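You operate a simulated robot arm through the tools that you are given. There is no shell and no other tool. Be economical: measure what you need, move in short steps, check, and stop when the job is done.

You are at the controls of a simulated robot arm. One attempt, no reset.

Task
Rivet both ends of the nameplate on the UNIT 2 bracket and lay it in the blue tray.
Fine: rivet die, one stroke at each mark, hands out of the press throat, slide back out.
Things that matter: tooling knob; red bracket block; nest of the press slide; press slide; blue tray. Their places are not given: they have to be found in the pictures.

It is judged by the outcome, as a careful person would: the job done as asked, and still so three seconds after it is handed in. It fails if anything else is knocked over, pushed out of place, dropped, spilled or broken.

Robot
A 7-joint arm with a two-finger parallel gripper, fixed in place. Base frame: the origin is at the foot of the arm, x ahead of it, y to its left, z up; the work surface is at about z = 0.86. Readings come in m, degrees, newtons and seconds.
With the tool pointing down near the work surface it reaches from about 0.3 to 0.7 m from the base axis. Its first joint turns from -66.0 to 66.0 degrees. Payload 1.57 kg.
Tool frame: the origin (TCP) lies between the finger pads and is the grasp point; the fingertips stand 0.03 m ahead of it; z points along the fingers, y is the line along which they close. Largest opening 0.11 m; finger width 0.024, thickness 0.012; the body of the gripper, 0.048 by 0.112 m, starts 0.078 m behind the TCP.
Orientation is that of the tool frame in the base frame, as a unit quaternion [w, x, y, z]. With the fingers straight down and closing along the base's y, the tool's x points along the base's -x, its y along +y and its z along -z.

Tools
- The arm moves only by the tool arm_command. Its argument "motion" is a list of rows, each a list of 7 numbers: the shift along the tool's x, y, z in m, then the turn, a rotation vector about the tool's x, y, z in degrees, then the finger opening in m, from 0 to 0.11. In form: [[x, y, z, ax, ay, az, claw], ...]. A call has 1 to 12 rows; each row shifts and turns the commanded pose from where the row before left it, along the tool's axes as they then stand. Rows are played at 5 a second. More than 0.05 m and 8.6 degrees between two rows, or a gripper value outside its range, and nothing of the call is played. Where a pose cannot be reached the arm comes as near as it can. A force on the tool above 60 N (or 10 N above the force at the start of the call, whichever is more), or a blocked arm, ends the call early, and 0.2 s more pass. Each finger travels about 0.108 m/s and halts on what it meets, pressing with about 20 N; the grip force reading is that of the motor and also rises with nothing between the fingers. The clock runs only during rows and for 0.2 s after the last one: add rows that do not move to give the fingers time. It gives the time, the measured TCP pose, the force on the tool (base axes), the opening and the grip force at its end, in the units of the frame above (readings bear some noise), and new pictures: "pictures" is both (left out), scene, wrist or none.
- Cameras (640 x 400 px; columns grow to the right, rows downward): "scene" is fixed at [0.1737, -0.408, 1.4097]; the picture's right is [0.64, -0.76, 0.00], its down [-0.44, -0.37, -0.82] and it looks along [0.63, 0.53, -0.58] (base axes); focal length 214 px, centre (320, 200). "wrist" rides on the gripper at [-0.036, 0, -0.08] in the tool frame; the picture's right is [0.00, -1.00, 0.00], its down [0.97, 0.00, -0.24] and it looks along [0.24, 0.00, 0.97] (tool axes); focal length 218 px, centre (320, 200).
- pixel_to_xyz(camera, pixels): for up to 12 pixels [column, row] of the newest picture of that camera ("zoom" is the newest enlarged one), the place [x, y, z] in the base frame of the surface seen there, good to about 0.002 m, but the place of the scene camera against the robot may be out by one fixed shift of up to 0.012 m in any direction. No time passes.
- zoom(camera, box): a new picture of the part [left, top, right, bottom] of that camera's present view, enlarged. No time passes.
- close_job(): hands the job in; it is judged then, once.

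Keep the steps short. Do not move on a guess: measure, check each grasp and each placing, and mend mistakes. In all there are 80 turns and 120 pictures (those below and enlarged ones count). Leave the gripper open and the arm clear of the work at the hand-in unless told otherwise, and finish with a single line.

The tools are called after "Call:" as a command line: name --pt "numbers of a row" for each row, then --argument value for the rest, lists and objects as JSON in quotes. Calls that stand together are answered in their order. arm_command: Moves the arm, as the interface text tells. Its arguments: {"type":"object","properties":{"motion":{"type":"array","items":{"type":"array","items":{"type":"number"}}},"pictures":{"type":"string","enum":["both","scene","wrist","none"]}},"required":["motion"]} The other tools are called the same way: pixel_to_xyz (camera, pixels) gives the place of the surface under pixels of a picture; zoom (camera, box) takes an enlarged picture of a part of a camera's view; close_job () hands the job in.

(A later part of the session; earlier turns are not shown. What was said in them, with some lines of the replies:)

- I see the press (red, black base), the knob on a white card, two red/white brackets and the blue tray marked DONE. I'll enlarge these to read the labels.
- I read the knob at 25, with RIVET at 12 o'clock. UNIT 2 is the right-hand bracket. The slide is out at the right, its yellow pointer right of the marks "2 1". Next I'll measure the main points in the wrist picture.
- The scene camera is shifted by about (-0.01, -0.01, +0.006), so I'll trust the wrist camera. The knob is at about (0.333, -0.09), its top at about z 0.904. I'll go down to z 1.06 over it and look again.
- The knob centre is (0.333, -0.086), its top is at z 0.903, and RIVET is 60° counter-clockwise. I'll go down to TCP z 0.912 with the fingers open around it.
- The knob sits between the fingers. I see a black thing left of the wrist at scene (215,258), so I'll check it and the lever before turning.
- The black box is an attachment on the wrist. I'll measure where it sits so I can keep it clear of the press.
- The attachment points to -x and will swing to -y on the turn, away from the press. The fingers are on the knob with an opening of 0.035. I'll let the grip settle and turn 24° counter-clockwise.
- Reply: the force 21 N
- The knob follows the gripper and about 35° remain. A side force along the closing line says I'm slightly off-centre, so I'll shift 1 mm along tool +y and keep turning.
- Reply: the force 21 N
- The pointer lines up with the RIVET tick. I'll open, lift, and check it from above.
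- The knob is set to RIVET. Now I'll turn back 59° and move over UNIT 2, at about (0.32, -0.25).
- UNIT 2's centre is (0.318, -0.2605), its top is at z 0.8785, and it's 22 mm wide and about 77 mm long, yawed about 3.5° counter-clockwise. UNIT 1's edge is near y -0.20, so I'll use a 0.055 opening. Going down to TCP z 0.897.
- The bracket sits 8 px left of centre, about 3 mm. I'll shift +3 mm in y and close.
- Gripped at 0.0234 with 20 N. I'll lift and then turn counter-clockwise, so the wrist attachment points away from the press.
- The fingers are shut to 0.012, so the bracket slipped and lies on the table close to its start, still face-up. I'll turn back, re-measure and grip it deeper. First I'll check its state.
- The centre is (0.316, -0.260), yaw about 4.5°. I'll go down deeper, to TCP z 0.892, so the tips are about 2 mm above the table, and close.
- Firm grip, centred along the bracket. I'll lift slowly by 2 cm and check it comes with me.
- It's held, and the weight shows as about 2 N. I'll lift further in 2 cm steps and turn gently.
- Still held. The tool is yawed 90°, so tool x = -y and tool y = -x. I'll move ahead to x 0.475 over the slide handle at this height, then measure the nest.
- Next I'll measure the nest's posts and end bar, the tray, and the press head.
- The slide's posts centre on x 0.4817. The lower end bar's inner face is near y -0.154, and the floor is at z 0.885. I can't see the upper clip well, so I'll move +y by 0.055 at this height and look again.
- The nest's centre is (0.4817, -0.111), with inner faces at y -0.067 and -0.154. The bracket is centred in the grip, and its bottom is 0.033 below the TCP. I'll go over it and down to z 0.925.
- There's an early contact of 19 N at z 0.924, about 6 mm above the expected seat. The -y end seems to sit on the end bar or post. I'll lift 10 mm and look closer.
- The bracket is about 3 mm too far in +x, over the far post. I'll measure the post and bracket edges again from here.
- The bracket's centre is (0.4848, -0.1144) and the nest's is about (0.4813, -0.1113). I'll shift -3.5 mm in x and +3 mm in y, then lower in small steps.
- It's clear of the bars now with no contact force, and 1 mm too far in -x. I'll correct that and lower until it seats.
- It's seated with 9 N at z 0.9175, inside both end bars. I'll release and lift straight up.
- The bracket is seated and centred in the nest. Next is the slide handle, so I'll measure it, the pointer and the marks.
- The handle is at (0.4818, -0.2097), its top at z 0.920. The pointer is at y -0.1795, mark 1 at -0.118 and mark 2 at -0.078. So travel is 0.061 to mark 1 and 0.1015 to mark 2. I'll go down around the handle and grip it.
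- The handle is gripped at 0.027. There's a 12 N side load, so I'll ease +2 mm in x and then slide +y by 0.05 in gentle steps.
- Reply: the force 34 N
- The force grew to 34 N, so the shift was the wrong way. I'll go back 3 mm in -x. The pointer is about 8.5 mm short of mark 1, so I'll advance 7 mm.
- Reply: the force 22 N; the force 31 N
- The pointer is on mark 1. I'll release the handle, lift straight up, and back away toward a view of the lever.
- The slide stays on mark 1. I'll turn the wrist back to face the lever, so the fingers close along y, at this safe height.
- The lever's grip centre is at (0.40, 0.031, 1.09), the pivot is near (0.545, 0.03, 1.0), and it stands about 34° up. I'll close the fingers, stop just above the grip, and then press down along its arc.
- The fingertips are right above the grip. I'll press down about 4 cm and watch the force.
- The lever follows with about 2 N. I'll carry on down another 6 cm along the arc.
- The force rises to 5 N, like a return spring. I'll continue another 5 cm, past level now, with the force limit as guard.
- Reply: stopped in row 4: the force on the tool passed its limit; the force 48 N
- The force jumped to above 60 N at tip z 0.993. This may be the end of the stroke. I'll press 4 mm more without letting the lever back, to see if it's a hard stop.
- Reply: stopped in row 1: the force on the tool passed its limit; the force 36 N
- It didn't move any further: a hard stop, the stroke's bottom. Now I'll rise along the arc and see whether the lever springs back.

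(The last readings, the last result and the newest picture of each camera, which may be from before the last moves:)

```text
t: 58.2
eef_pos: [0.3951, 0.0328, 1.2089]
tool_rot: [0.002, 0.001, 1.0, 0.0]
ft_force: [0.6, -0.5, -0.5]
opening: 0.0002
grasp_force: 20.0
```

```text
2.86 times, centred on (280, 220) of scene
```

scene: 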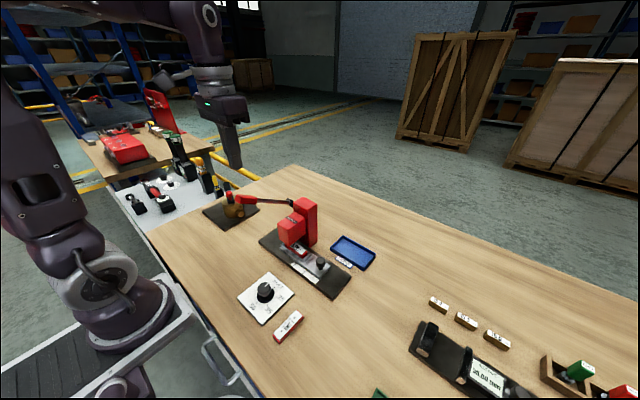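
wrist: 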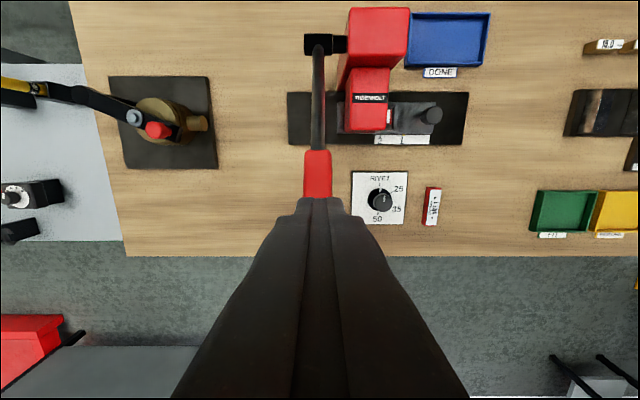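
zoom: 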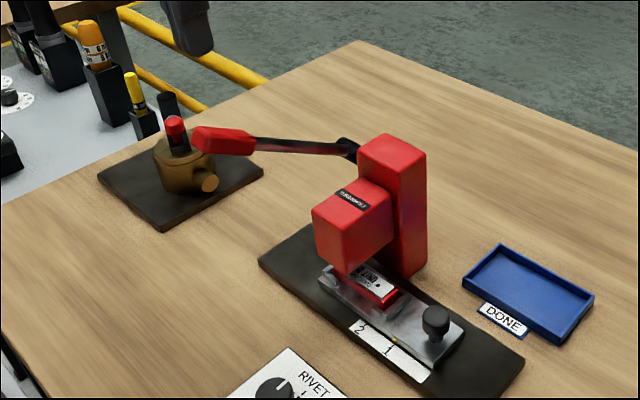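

The lever sprung back up. Next is mark 2: I'll turn the wrist back to 90° counter-clockwise and go over the slide handle, now near y -0.149.

Call:
arm_command --pt "0 0 0 0 0 -8.2 0.05" --pt "0 0 0 0 0 -8.2 0.05" --pt "0 0 0 0 0 -8.2 0.05" --pt "0 0 0 0 0 -8.2 0.05" --pt "0 0 0 0 0 -8.2 0.05" --pt "0 0 0 0 0 -8.2 0.05" --pt "0 0 0 0 0 -8.2 0.05" --pt "0 0 0 0 0 -8.2 0.05" --pt "0 0 0 0 0 -8.2 0.05" --pt "0 0 0 0 0 -8.2 0.05" --pt "0 0 0 0 0 -8 0.05" --pt "0 0 0 0 0 0 0.05" --pictures "none"

Call:
arm_command --pt "0.045 0 0 0 0 0 0.05" --pt "0.045 0 0 0 0 0 0.05" --pt "0.045 -0.01 0 0 0 0 0.05" --pt "0.045 -0.02 0 0 0 0 0.05" --pt "0.01 -0.03 0.02 0 0 0 0.05" --pt "0 -0.026 0.04 0 0 0 0.05" --pt "0 0 0.045 0 0 0 0.05" --pt "0 0 0.045 0 0 0 0.05" --pt "0 0 0.03 0 0 0 0.05" --pt "0 0 0 0 0 0 0.05" --pictures "both"

Call:
zoom --camera "wrist" --box '[220, 60, 420, 260]'

```text
t: 60.8
eef_pos: [0.3957, 0.0309, 1.2074]
tool_rot: [-0.001, 0.708, -0.707, 0.001]
ft_force: [-0.4, 0.3, 0.2]
opening: 0.0499
grasp_force: 0.1
```

```text
t: 63.0
eef_pos: [0.4828, -0.1581, 1.0281]
tool_rot: [0.001, -0.706, 0.708, -0.002]
ft_force: [-0.8, 0.1, 0.3]
opening: 0.0503
grasp_force: 0.0
```

scene: 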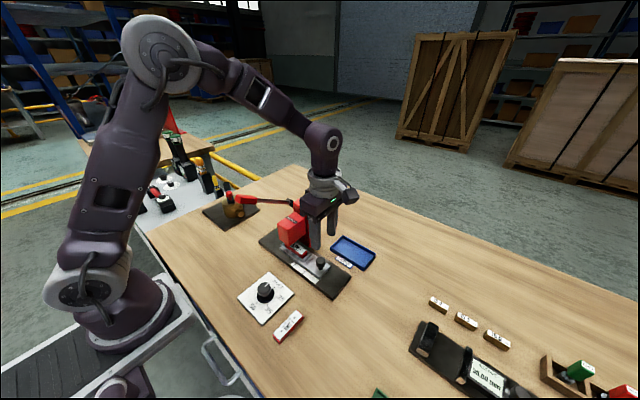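
wrist: 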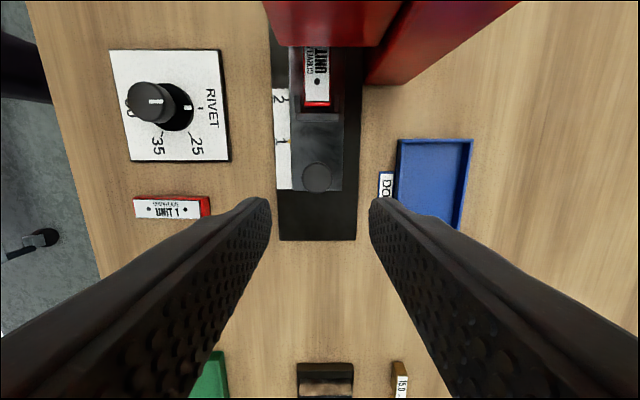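

```text
2.00 times, centred on (320, 160) of wrist
```

zoom: 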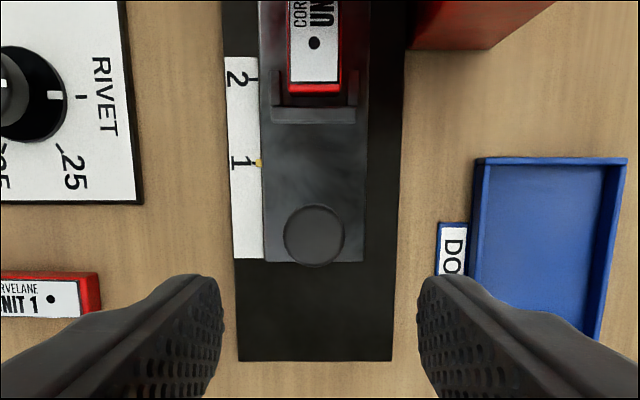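

Call:
pixel_to_xyz --camera "wrist" --pixels '[[317, 177], [304, 177], [331, 177], [317, 163], [317, 190]]'

```text
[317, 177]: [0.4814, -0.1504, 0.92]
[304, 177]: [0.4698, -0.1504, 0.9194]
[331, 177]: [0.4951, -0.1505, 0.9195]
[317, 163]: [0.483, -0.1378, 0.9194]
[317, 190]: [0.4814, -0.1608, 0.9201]
```

The handle is at (0.481, -0.150). The last grip balanced at about x 0.479, so I'll use that, go down and grip.

Call:
arm_command --pt "-0.009 0.0035 0 0 0 0 0.055" --pt "0 0 0.04 0 0 0 0.055" --pt "0 0 0.04 0 0 0 0.055" --pt "0 0 0.027 0 0 0 0.055" --pt "0 0 0 0 0 0 0.055" --pt "0 0 0 0 0 0 0.04" --pt "0 0 0 0 0 0 0.025" --pt "0 0 0 0 0 0 0.018" --pt "0 0 0 0 0 0 0.018" --pictures "wrist"

```text
t: 65.0
eef_pos: [0.4805, -0.1486, 0.9213]
tool_rot: [0.003, -0.707, 0.707, -0.002]
ft_force: [8.5, -0.4, -11.0]
opening: 0.0272
grasp_force: 37.5
```

wrist: 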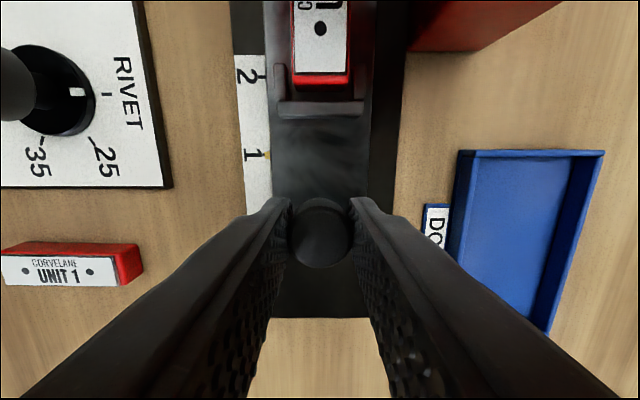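

Gripped. I'll slide +y by 0.037 gently toward mark 2.

Call:
arm_command --pt "-0.003 -0.001 0 0 0 0 0.018" --pt "-0.006 0 0 0 0 0 0.018" --pt "-0.008 0 0 0 0 0 0.018" --pt "-0.009 0 0 0 0 0 0.018" --pt "-0.007 0 0 0 0 0 0.018" --pt "-0.004 0 0 0 0 0 0.018" --pt "0 0 0 0 0 0 0.018" --pictures "wrist"

Call:
zoom --camera "wrist" --box '[230, 100, 330, 180]'

```text
t: 66.6
eef_pos: [0.4812, -0.1133, 0.9215]
tool_rot: [-0.001, 0.707, -0.707, 0.001]
ft_force: [4.5, -0.3, -19.5]
opening: 0.0269
grasp_force: 38.1
```

wrist: 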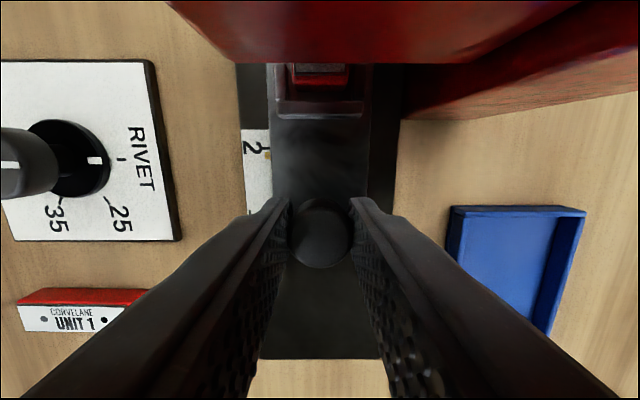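

```text
5.00 times, centred on (280, 140) of wrist
```

zoom: 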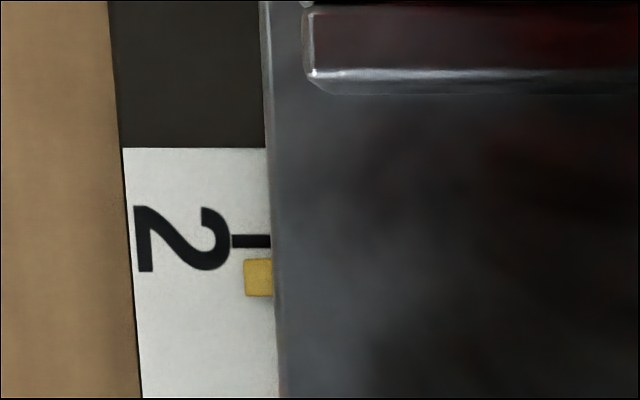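

The pointer is 7.2 px short of mark 2, about 4 mm. I'll advance 4 mm.

Call:
arm_command --pt "-0.002 0 0 0 0 0 0.018" --pt "-0.002 0 0 0 0 0 0.018" --pt "0 0 0 0 0 0 0.018" --pictures "wrist"

Call:
zoom --camera "wrist" --box '[230, 100, 330, 180]'

```text
t: 67.4
eef_pos: [0.4805, -0.1086, 0.9214]
tool_rot: [-0.001, 0.707, -0.707, 0.002]
ft_force: [0.9, -0.3, -17.7]
opening: 0.0268
grasp_force: 37.6
```

wrist: 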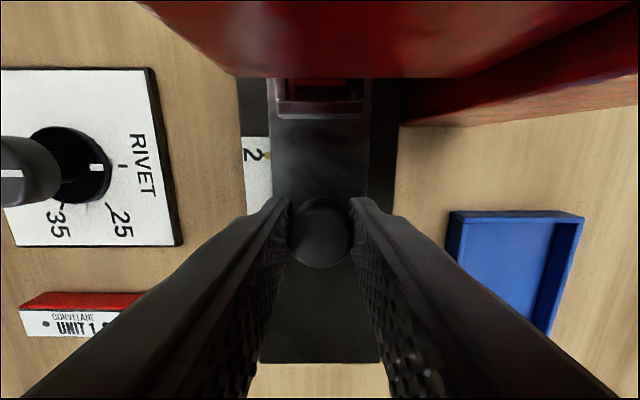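

```text
5.00 times, centred on (280, 140) of wrist
```

zoom: 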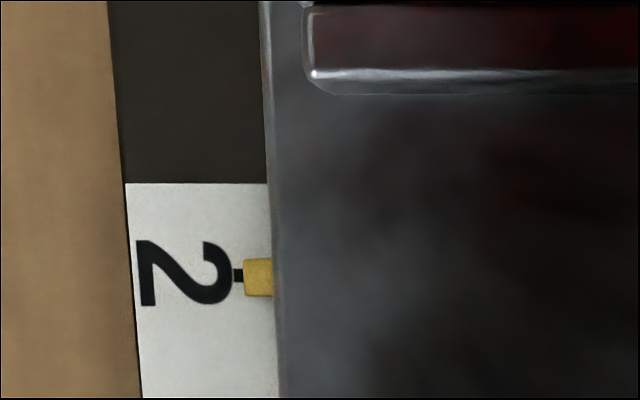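

On mark 2. I'll release, rise straight to z 1.2, move over the lever grip with the fingers closed, and stay above it.

Call:
arm_command --pt "0 0 0 0 0 0 0.035" --pt "0 0 0 0 0 0 0.045" --pt "0 0 0 0 0 0 0.05" --pt "0 0 -0.03 0 0 0 0.05" --pt "0 0 -0.05 0 0 0 0.05" --pt "0 0 -0.05 0 0 0 0.05" --pt "0 0 -0.05 0 0 0 0.05" --pt "0 0 -0.05 0 0 0 0.05" --pt "0 0 -0.05 0 0 0 0.05" --pt "0 0 0 0 0 0 0.05" --pictures "wrist"

Call:
zoom --camera "wrist" --box '[250, 80, 390, 200]'

Call:
arm_command --pt "-0.02 0.03 0 0 0 0 0.03" --pt "-0.04 0.03 0 0 0 0 0.01" --pt "-0.04 0.0205 0 0 0 0 0.0" --pt "-0.04 0 0.01 0 0 0 0.0" --pt "0 0 0.035 0 0 0 0.0" --pt "0 0 0 0 0 0 0.0" --pictures "both"

```text
t: 69.6
eef_pos: [0.4786, -0.1061, 1.2005]
tool_rot: [-0.001, 0.708, -0.706, 0.0]
ft_force: [0.1, -0.1, 0.7]
opening: 0.0504
grasp_force: 0.0
```

wrist: 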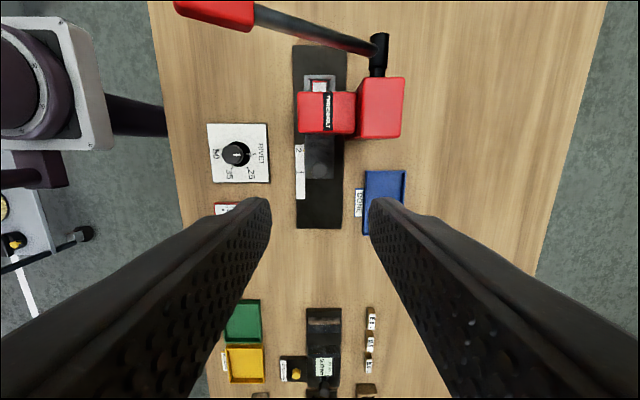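

```text
3.33 times, centred on (320, 140) of wrist
```

zoom: 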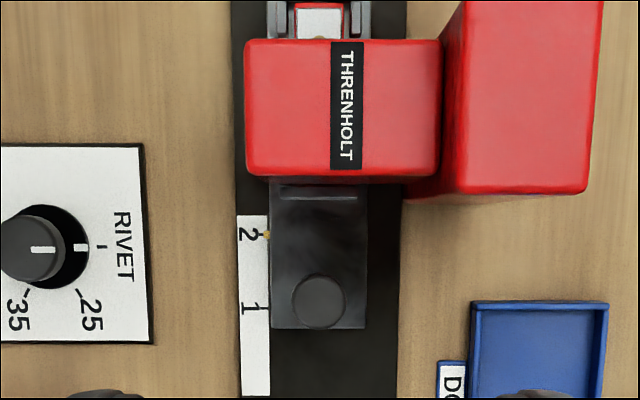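

```text
t: 71.0
eef_pos: [0.3982, 0.0308, 1.1545]
tool_rot: [-0.002, 0.707, -0.707, 0.002]
ft_force: [0.0, 0.3, -0.6]
opening: 0.0001
grasp_force: 19.9
```

scene: 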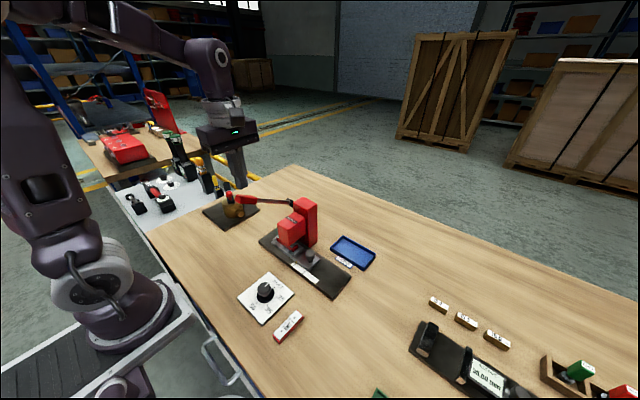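
wrist: 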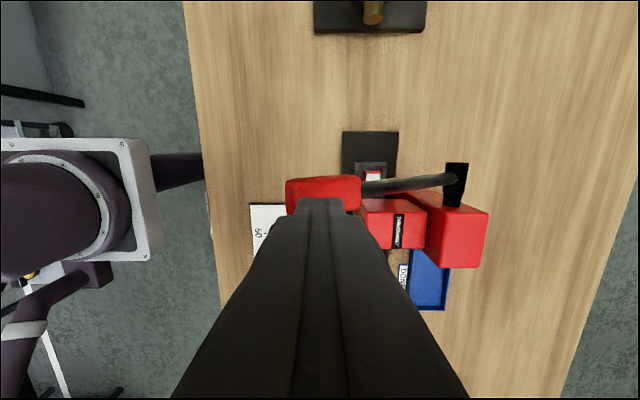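

The mark-2 setting holds and the fingers are over the grip as before. I'll make the full second stroke in one go, with the force limit ending it at the stop.

Call:
arm_command --pt "0 0 0.012 0 0 0 0.0" --pt "0 0 0.01 0 0 0 0.0" --pt "0 0.002 0.01 0 0 0 0.0" --pt "0 0.004 0.01 0 0 0 0.0" --pt "0 0.003 0.012 0 0 0 0.0" --pt "0 0.003 0.012 0 0 0 0.0" --pt "0 0.002 0.012 0 0 0 0.0" --pt "0 0.002 0.012 0 0 0 0.0" --pt "0 0.001 0.012 0 0 0 0.0" --pt "0 0 0.01 0 0 0 0.0" --pt "0 0 0.01 0 0 0 0.0" --pt "0 -0.001 0.01 0 0 0 0.0" --pictures "scene"

Call:
zoom --camera "scene" --box '[210, 150, 350, 290]'

```text
t: 73.6
eef_pos: [0.3808, 0.0308, 1.0226]
tool_rot: [-0.002, 0.708, -0.707, 0.002]
ft_force: [-9.3, 4.0, 13.2]
opening: 0.0
grasp_force: 19.9
```

scene: 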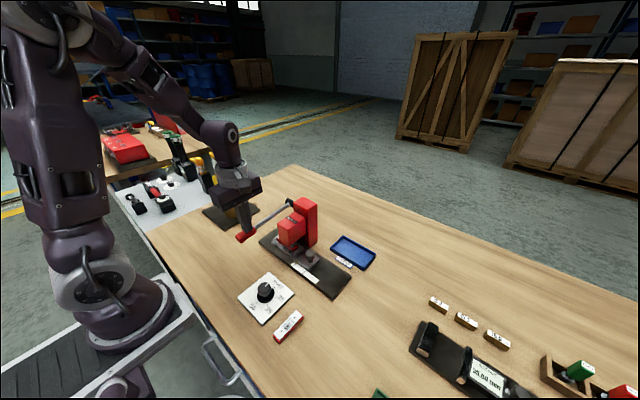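

```text
2.86 times, centred on (280, 220) of scene
```

zoom: 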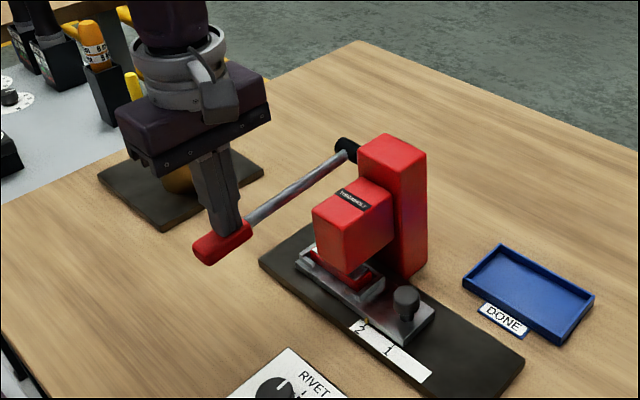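

Same depth as before, but only 13 N so far. I'll press on a few mm until the stop, without letting up.

Call:
arm_command --pt "0 0 0.003 0 0 0 0.0" --pt "0 0 0.003 0 0 0 0.0" --pt "0 0 0.003 0 0 0 0.0" --pt "0 0 0.003 0 0 0 0.0" --pt "0 0 0.003 0 0 0 0.0" --pictures "none"

```text
t: 74.0
eef_pos: [0.3831, 0.0308, 1.0236]
tool_rot: [-0.002, 0.709, -0.706, 0.003]
ft_force: [-15.5, 1.4, 37.6]
opening: 0.0002
grasp_force: 19.9
stopped in row 2: the force on the tool passed its limit (the readings are from after the stop); the commanded pose is now the measured one
```

Hard stop again at the same depth, z 1.0236. I'll raise along the arc and go clear.

Call:
arm_command --pt "0 0 -0.01 0 0 0 0.0" --pt "0 0 -0.015 0 0 0 0.0" --pt "0 0 -0.015 0 0 0 0.0" --pt "0 -0.002 -0.015 0 0 0 0.0" --pt "0 -0.003 -0.015 0 0 0 0.0" --pt "0 -0.003 -0.015 0 0 0 0.0" --pt "0 -0.004 -0.02 0 0 0 0.0" --pt "0 0 -0.03 0 0 0 0.0" --pt "0 0 -0.04 0 0 0 0.03" --pt "0.03 0 -0.01 0 0 0 0.05" --pt "0 0 0 0 0 0 0.05" --pictures "scene"

Call:
zoom --camera "scene" --box '[210, 150, 350, 290]'

Call:
arm_command --pt "0.04 -0.02 0 0 0 0 0.05" --pt "0.04 -0.03 0 0 0 0 0.05" --pt "0.033 -0.036 0 0 0 0 0.05" --pt "0.0 0 0.04 0 0 0 0.05" --pt "0 0 0.05 0 0 0 0.05" --pt "0 0 0.05 0 0 0 0.05" --pt "0 0 0.04 0 0 0 0.05" --pt "0 0 0 0 0 0 0.05" --pictures "wrist"

```text
t: 76.4
eef_pos: [0.3935, -0.0, 1.2076]
tool_rot: [-0.002, 0.707, -0.707, 0.004]
ft_force: [0.8, 1.0, -0.3]
opening: 0.0499
grasp_force: 0.1
```

scene: 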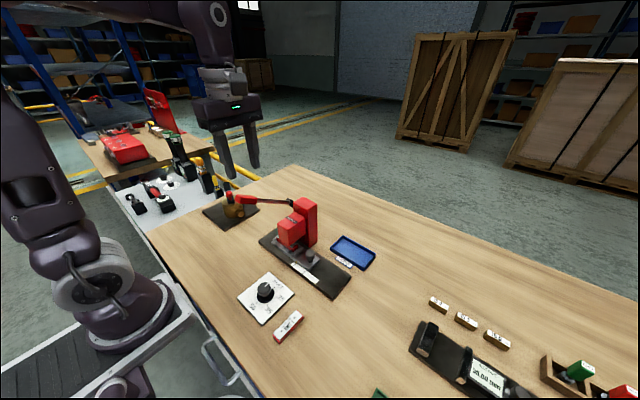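

```text
2.86 times, centred on (280, 220) of scene
```

zoom: 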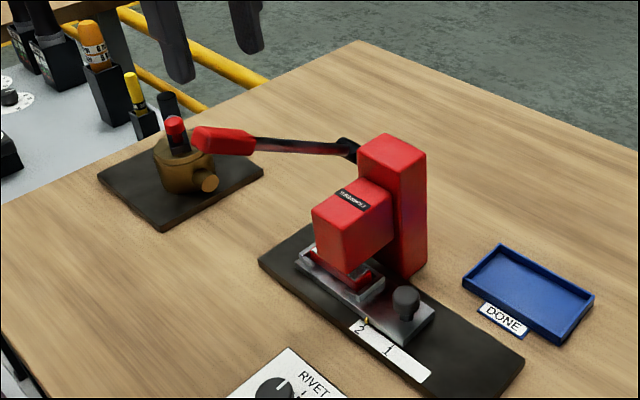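

```text
t: 78.2
eef_pos: [0.4809, -0.1131, 1.0307]
tool_rot: [-0.001, 0.708, -0.706, 0.004]
ft_force: [1.1, 0.8, 0.6]
opening: 0.0501
grasp_force: 0.0
```

wrist: 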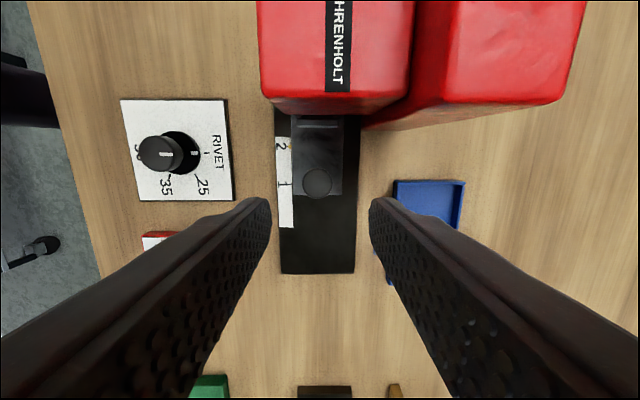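

The lever is back up. I'll go down over the handle at (0.480, -0.109) and grip it to draw the slide out.

Call:
arm_command --pt "-0.004 0 0 0 0 0 0.055" --pt "0 0 0.04 0 0 0 0.055" --pt "0 0 0.04 0 0 0 0.055" --pt "0 0 0.03 0 0 0 0.055" --pt "0 0 0 0 0 0 0.055" --pt "0 0 0 0 0 0 0.04" --pt "0 0 0 0 0 0 0.025" --pt "0 0 0 0 0 0 0.018" --pt "0 0 0 0 0 0 0.018" --pictures "wrist"

```text
t: 80.2
eef_pos: [0.4798, -0.1087, 0.9166]
tool_rot: [-0.001, 0.707, -0.707, 0.002]
ft_force: [-11.6, 0.6, -3.6]
opening: 0.0271
grasp_force: 37.8
```

wrist: 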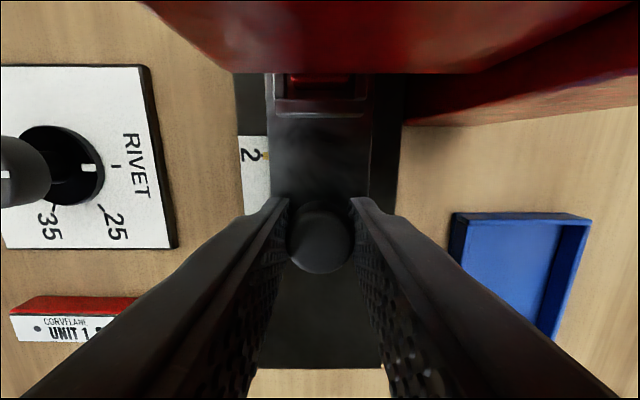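

Gripped. I'll draw the slide out (-y) by 0.101 in gentle steps to its original place.

Call:
arm_command --pt "0.003 0.001 -0.001 0 0 0 0.018" --pt "0.006 0 0 0 0 0 0.018" --pt "0.01 0 0 0 0 0 0.018" --pt "0.012 0 0 0 0 0 0.018" --pt "0.012 0 0 0 0 0 0.018" --pt "0.012 0 0 0 0 0 0.018" --pt "0.012 0 0 0 0 0 0.018" --pt "0.012 0 0 0 0 0 0.018" --pt "0.011 0 0 0 0 0 0.018" --pt "0.007 0 0 0 0 0 0.018" --pt "0.004 0 0 0 0 0 0.018" --pt "0 0 0 0 0 0 0.018" --pictures "wrist"

Call:
zoom --camera "scene" --box '[270, 220, 370, 310]'

```text
t: 82.8
eef_pos: [0.4801, -0.2089, 0.9179]
tool_rot: [-0.002, 0.708, -0.706, 0.003]
ft_force: [-18.1, 2.8, -23.6]
opening: 0.0269
grasp_force: 38.0
```

wrist: 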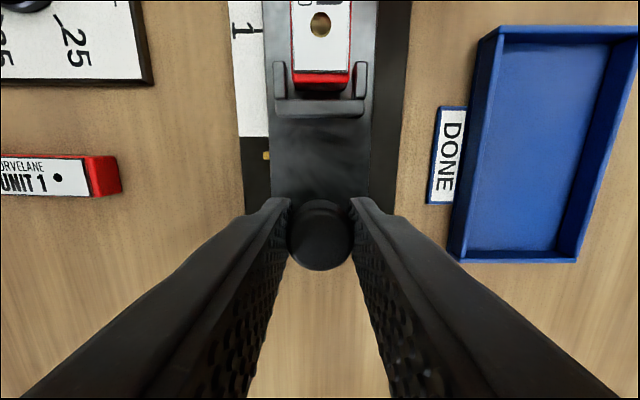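

```text
4.44 times, centred on (320, 265) of scene
```

zoom: 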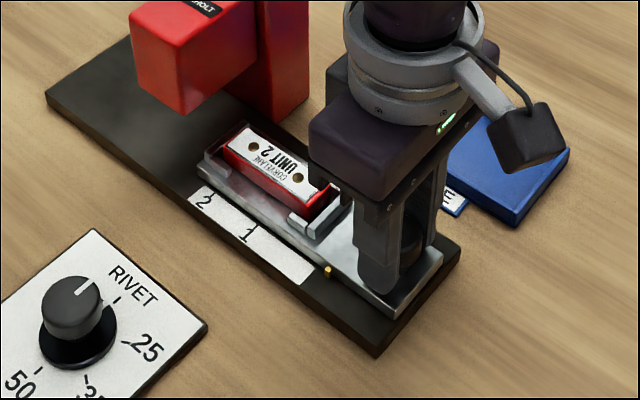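

Both ends now show brass rivets. The slide is about 2 mm short of where it started, so I'll pull those 2 mm, then release and lift to look.

Call:
arm_command --pt "0.002 0 0 0 0 0 0.018" --pt "0 0 0 0 0 0 0.018" --pt "0 0 0 0 0 0 0.035" --pt "0 0 0 0 0 0 0.05" --pt "0 0 0 0 0 0 0.05" --pt "0 0 -0.03 0 0 0 0.05" --pt "0 0 -0.04 0 0 0 0.05" --pt "0 0 -0.03 0 0 0 0.05" --pt "-0.02 0 0 0 0 0 0.05" --pt "-0.02 0 0 0 0 0 0.05" --pt "0 0 0 0 0 0 0.05" --pictures "wrist"

Call:
zoom --camera "wrist" --box '[230, 40, 410, 200]'

```text
t: 85.2
eef_pos: [0.4799, -0.1719, 1.021]
tool_rot: [-0.003, 0.708, -0.706, 0.004]
ft_force: [0.1, 0.3, -0.3]
opening: 0.0501
grasp_force: 0.0
```

wrist: 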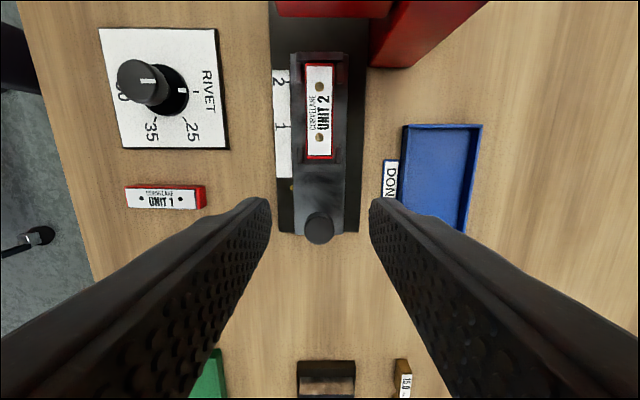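

```text
2.50 times, centred on (320, 120) of wrist
```

zoom: 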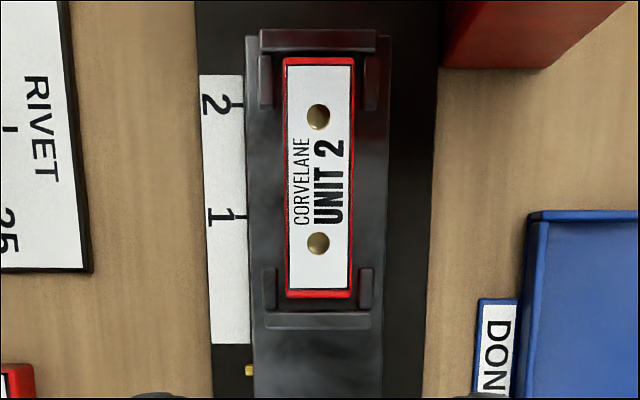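

Rivets are at both ends. Now I'll measure the bracket for the grip, and the tray.

Call:
pixel_to_xyz --camera "wrist" --pixels '[[319, 82], [319, 142], [319, 112], [306, 112], [333, 112], [319, 64], [319, 157], [445, 140], [410, 127], [478, 127], [443, 127]]'

Call:
pixel_to_xyz --camera "scene" --pixels '[[353, 252], [334, 246], [346, 238], [374, 252], [363, 268], [342, 254]]'

Call:
zoom --camera "scene" --box '[320, 225, 390, 280]'

```text
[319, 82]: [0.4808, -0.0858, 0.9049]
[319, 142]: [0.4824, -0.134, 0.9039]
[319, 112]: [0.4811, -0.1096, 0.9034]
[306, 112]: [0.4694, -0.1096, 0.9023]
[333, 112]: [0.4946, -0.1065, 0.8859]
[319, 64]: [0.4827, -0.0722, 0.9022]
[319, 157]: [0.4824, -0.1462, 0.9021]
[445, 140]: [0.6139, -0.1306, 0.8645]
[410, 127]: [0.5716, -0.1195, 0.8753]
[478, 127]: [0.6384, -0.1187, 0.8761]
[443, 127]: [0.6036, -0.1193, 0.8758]
```

```text
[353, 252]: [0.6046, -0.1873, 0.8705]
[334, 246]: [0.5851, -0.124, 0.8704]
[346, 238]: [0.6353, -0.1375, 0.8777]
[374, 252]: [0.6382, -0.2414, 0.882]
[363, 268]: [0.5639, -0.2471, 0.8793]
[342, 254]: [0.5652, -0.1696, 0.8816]
```

```text
7.27 times, centred on (355, 252) of scene
```

zoom: 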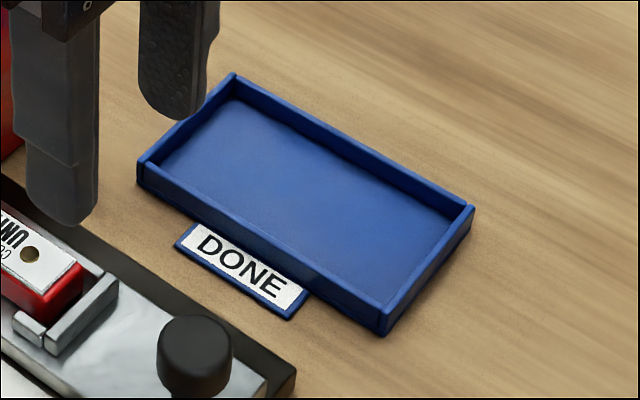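

The tray's inside is centred at about (0.605, -0.180), floor at z 0.8645, rim at 0.876. I'll go down over the bracket at (0.480, -0.109) to z 0.9175 and grip.

Call:
arm_command --pt "-0.02 0 0 0 0 0 0.045" --pt "-0.023 0 0 0 0 0 0.045" --pt "-0.02 0 0 0 0 0 0.045" --pt "0 0 0.04 0 0 0 0.045" --pt "0 0 0.04 0 0 0 0.045" --pt "0 0 0.0225 0 0 0 0.045" --pt "0 0 0 0 0 0 0.045" --pt "0 0 0 0 0 0 0.03" --pt "0 0 0 0 0 0 0.015" --pt "0 0 0 0 0 0 0.0" --pt "0 0 0 0 0 0 0.0" --pictures "wrist"

```text
t: 87.6
eef_pos: [0.4805, -0.1086, 0.915]
tool_rot: [-0.002, 0.707, -0.707, 0.003]
ft_force: [-20.7, 3.6, 39.8]
opening: 0.0236
grasp_force: 19.8
```

wrist: 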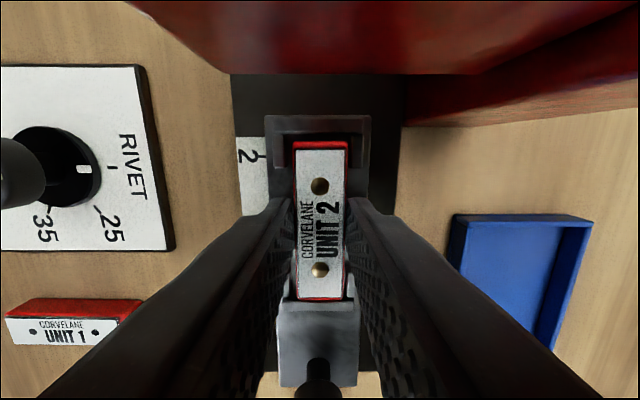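

The tips touch the slide (40 N), and the bracket is gripped at 0.0236. I'll lift gently in small steps, straight up.

Call:
arm_command --pt "0 0 -0.003 0 0 0 0.0" --pt "0 0 -0.004 0 0 0 0.0" --pt "0 0 -0.005 0 0 0 0.0" --pt "0 0 -0.01 0 0 0 0.0" --pt "0 0 -0.015 0 0 0 0.0" --pt "0 0 -0.02 0 0 0 0.0" --pt "0 0 -0.02 0 0 0 0.0" --pt "0 0 -0.02 0 0 0 0.0" --pt "0 0 0 0 0 0 0.0" --pictures "both"

```text
t: 89.6
eef_pos: [0.4815, -0.108, 1.0141]
tool_rot: [-0.003, 0.708, -0.707, 0.004]
ft_force: [0.2, 1.7, -1.8]
opening: 0.0234
grasp_force: 20.2
```

scene: 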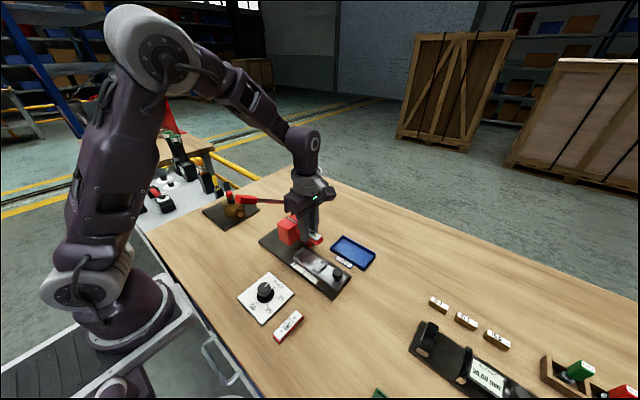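
wrist: 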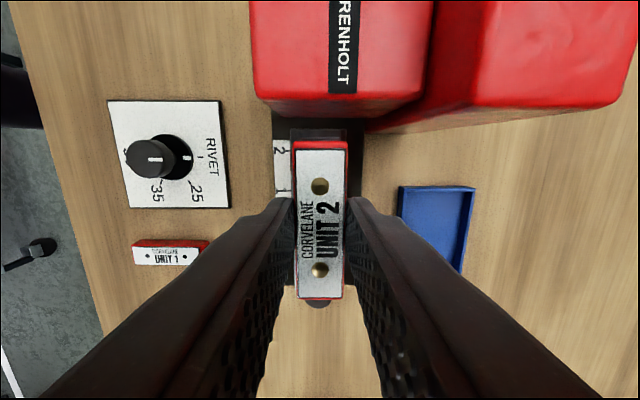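

Held. I'll move -y first, away from the press, then ahead over the tray, at this height.

Call:
arm_command --pt "0.01 0 0 0 0 0 0.0" --pt "0.025 0 0 0 0 0 0.0" --pt "0.025 -0.01 0 0 0 0 0.0" --pt "0.011 -0.025 0 0 0 0 0.0" --pt "0 -0.03 0 0 0 0 0.0" --pt "0 -0.03 0 0 0 0 0.0" --pt "0 -0.02 0 0 0 0 0.0" --pt "0 -0.0075 0 0 0 0 0.0" --pt "0 0 0 0 0 0 0.0" --pictures "both"

```text
t: 91.6
eef_pos: [0.6024, -0.1797, 1.0145]
tool_rot: [-0.001, 0.708, -0.706, 0.004]
ft_force: [0.6, 0.0, -1.8]
opening: 0.0237
grasp_force: 19.6
```

scene: 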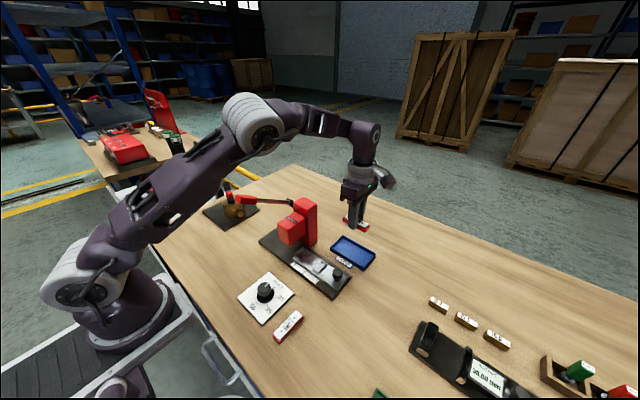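
wrist: 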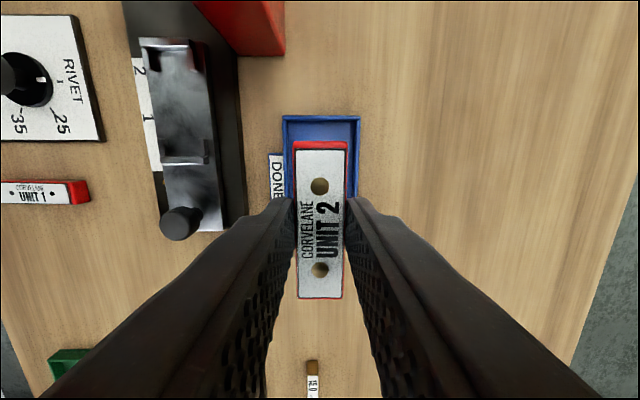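

The bracket is centred over the tray in x. I'll go down to TCP z 0.905 and check before seating.

Call:
arm_command --pt "0 0 0.02 0 0 0 0.0" --pt "0 0 0.03 0 0 0 0.0" --pt "0 0 0.03 0 0 0 0.0" --pt "0 0 0.02 0 0 0 0.0" --pt "0 0 0.009 0 0 0 0.0" --pt "0 0 0 0 0 0 0.0" --pictures "both"

Call:
zoom --camera "scene" --box '[320, 210, 400, 280]'

```text
t: 93.0
eef_pos: [0.6049, -0.179, 0.9051]
tool_rot: [-0.002, 0.708, -0.706, 0.002]
ft_force: [-0.1, 0.0, -2.0]
opening: 0.0235
grasp_force: 19.6
```

scene: 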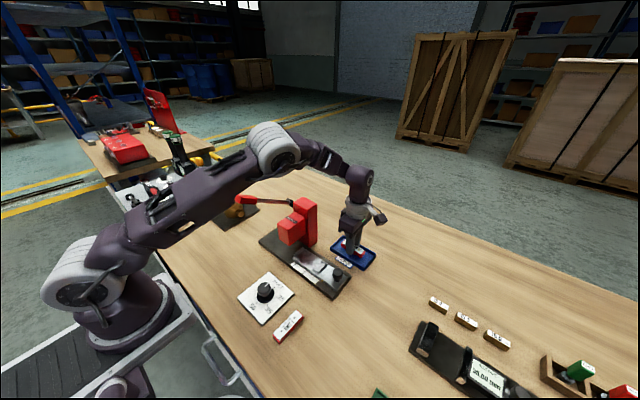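
wrist: 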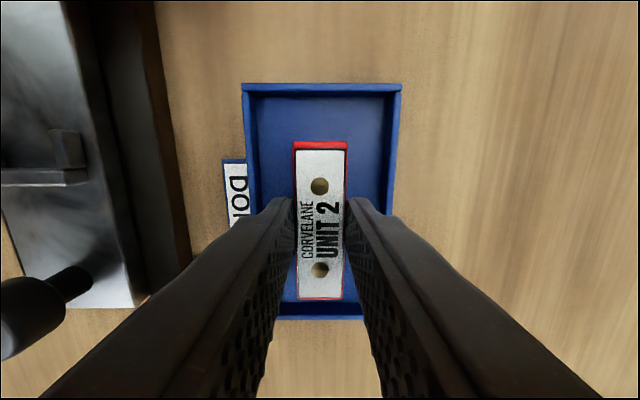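

```text
refused: no pictures are left
```

No pictures are left, so I go by readings now. The last picture shows the bracket well inside the tray walls. I'll lower slowly until contact.

Call:
arm_command --pt "0 0 0.004 0 0 0 0.0" --pt "0 0 0.003 0 0 0 0.0" --pt "0 0 0.002 0 0 0 0.0" --pt "0 0 0 0 0 0 0.0" --pictures "none"

```text
t: 94.0
eef_pos: [0.6025, -0.1788, 0.8952]
tool_rot: [-0.002, 0.707, -0.707, 0.002]
ft_force: [-0.6, 0.3, -1.5]
opening: 0.0237
grasp_force: 19.9
no pictures are left
```

Call:
arm_command --pt "0 0 0.001 0 0 0 0.0" --pt "0 0 0.001 0 0 0 0.0" --pt "0 0 0 0 0 0 0.0" --pictures "none"

```text
t: 94.8
eef_pos: [0.6035, -0.178, 0.8945]
tool_rot: [-0.003, 0.708, -0.706, 0.004]
ft_force: [0.2, -0.2, 0.7]
opening: 0.0239
grasp_force: 20.0
no pictures are left
```

The weight is off (force from -1.8 to +0.7 N), so the bracket is on the tray floor. I'll release to just 0.034, to stay off the walls, and lift straight up.

Call:
arm_command --pt "0 0 0 0 0 0 0.028" --pt "0 0 0 0 0 0 0.034" --pt "0 0 0 0 0 0 0.034" --pt "0 0 -0.005 0 0 0 0.034" --pt "0 0 -0.01 0 0 0 0.034" --pt "0 0 -0.02 0 0 0 0.034" --pt "0 0 -0.04 0 0 0 0.034" --pt "0 0 -0.04 0 0 0 0.034" --pt "0 0 -0.04 0 0 0 0.05" --pt "0 0 -0.04 0 0 0 0.08" --pt "0 0 0 0 0 0 0.08" --pictures "none"

Call:
pixel_to_xyz --camera "scene" --pixels '[[353, 252], [348, 248], [356, 256], [345, 245]]'

```text
t: 97.2
eef_pos: [0.6055, -0.1772, 1.0906]
tool_rot: [-0.002, 0.707, -0.707, 0.003]
ft_force: [0.5, 0.0, 0.0]
opening: 0.0799
grasp_force: 0.2
no pictures are left
```

```text
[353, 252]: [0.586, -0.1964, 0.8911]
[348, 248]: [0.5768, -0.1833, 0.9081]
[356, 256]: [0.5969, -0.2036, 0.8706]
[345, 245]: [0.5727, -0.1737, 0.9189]
```

The force is 0 N, so the bracket's weight stayed in the tray. I'll raise and draw the arm back, clear of the work.

Call:
arm_command --pt "0 0 -0.04 0 0 0 0.08" --pt "0 0 -0.04 0 0 0 0.08" --pt "0.02 0.03 -0.03 0 0 0 0.08" --pt "0.02 0.04 0 0 0 0 0.08" --pt "0.02 0.04 0 0 0 0 0.08" --pt "0 0.04 0 0 0 0 0.08" --pt "0 0 0 0 0 0 0.08" --pictures "none"

```text
t: 98.8
eef_pos: [0.4496, -0.2352, 1.1889]
tool_rot: [-0.003, 0.708, -0.707, 0.003]
ft_force: [0.0, 1.1, -0.3]
opening: 0.08
grasp_force: 0.0
out of reach, approached as far as the arm can: row 2
no pictures are left
```

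The arm is clear and the gripper is open, so I'm handing the job in.

Call:
close_job

```text
The job is handed in.
```

UNIT 2 was riveted at both marks on the RIVET die, one stroke each with the gripper out of the throat; the slide is drawn back out and the bracket is in the blue tray — it slipped from the grip once at the first pick-up but stayed face-up on the table, and with no pictures left the final release was checked by force readings only.
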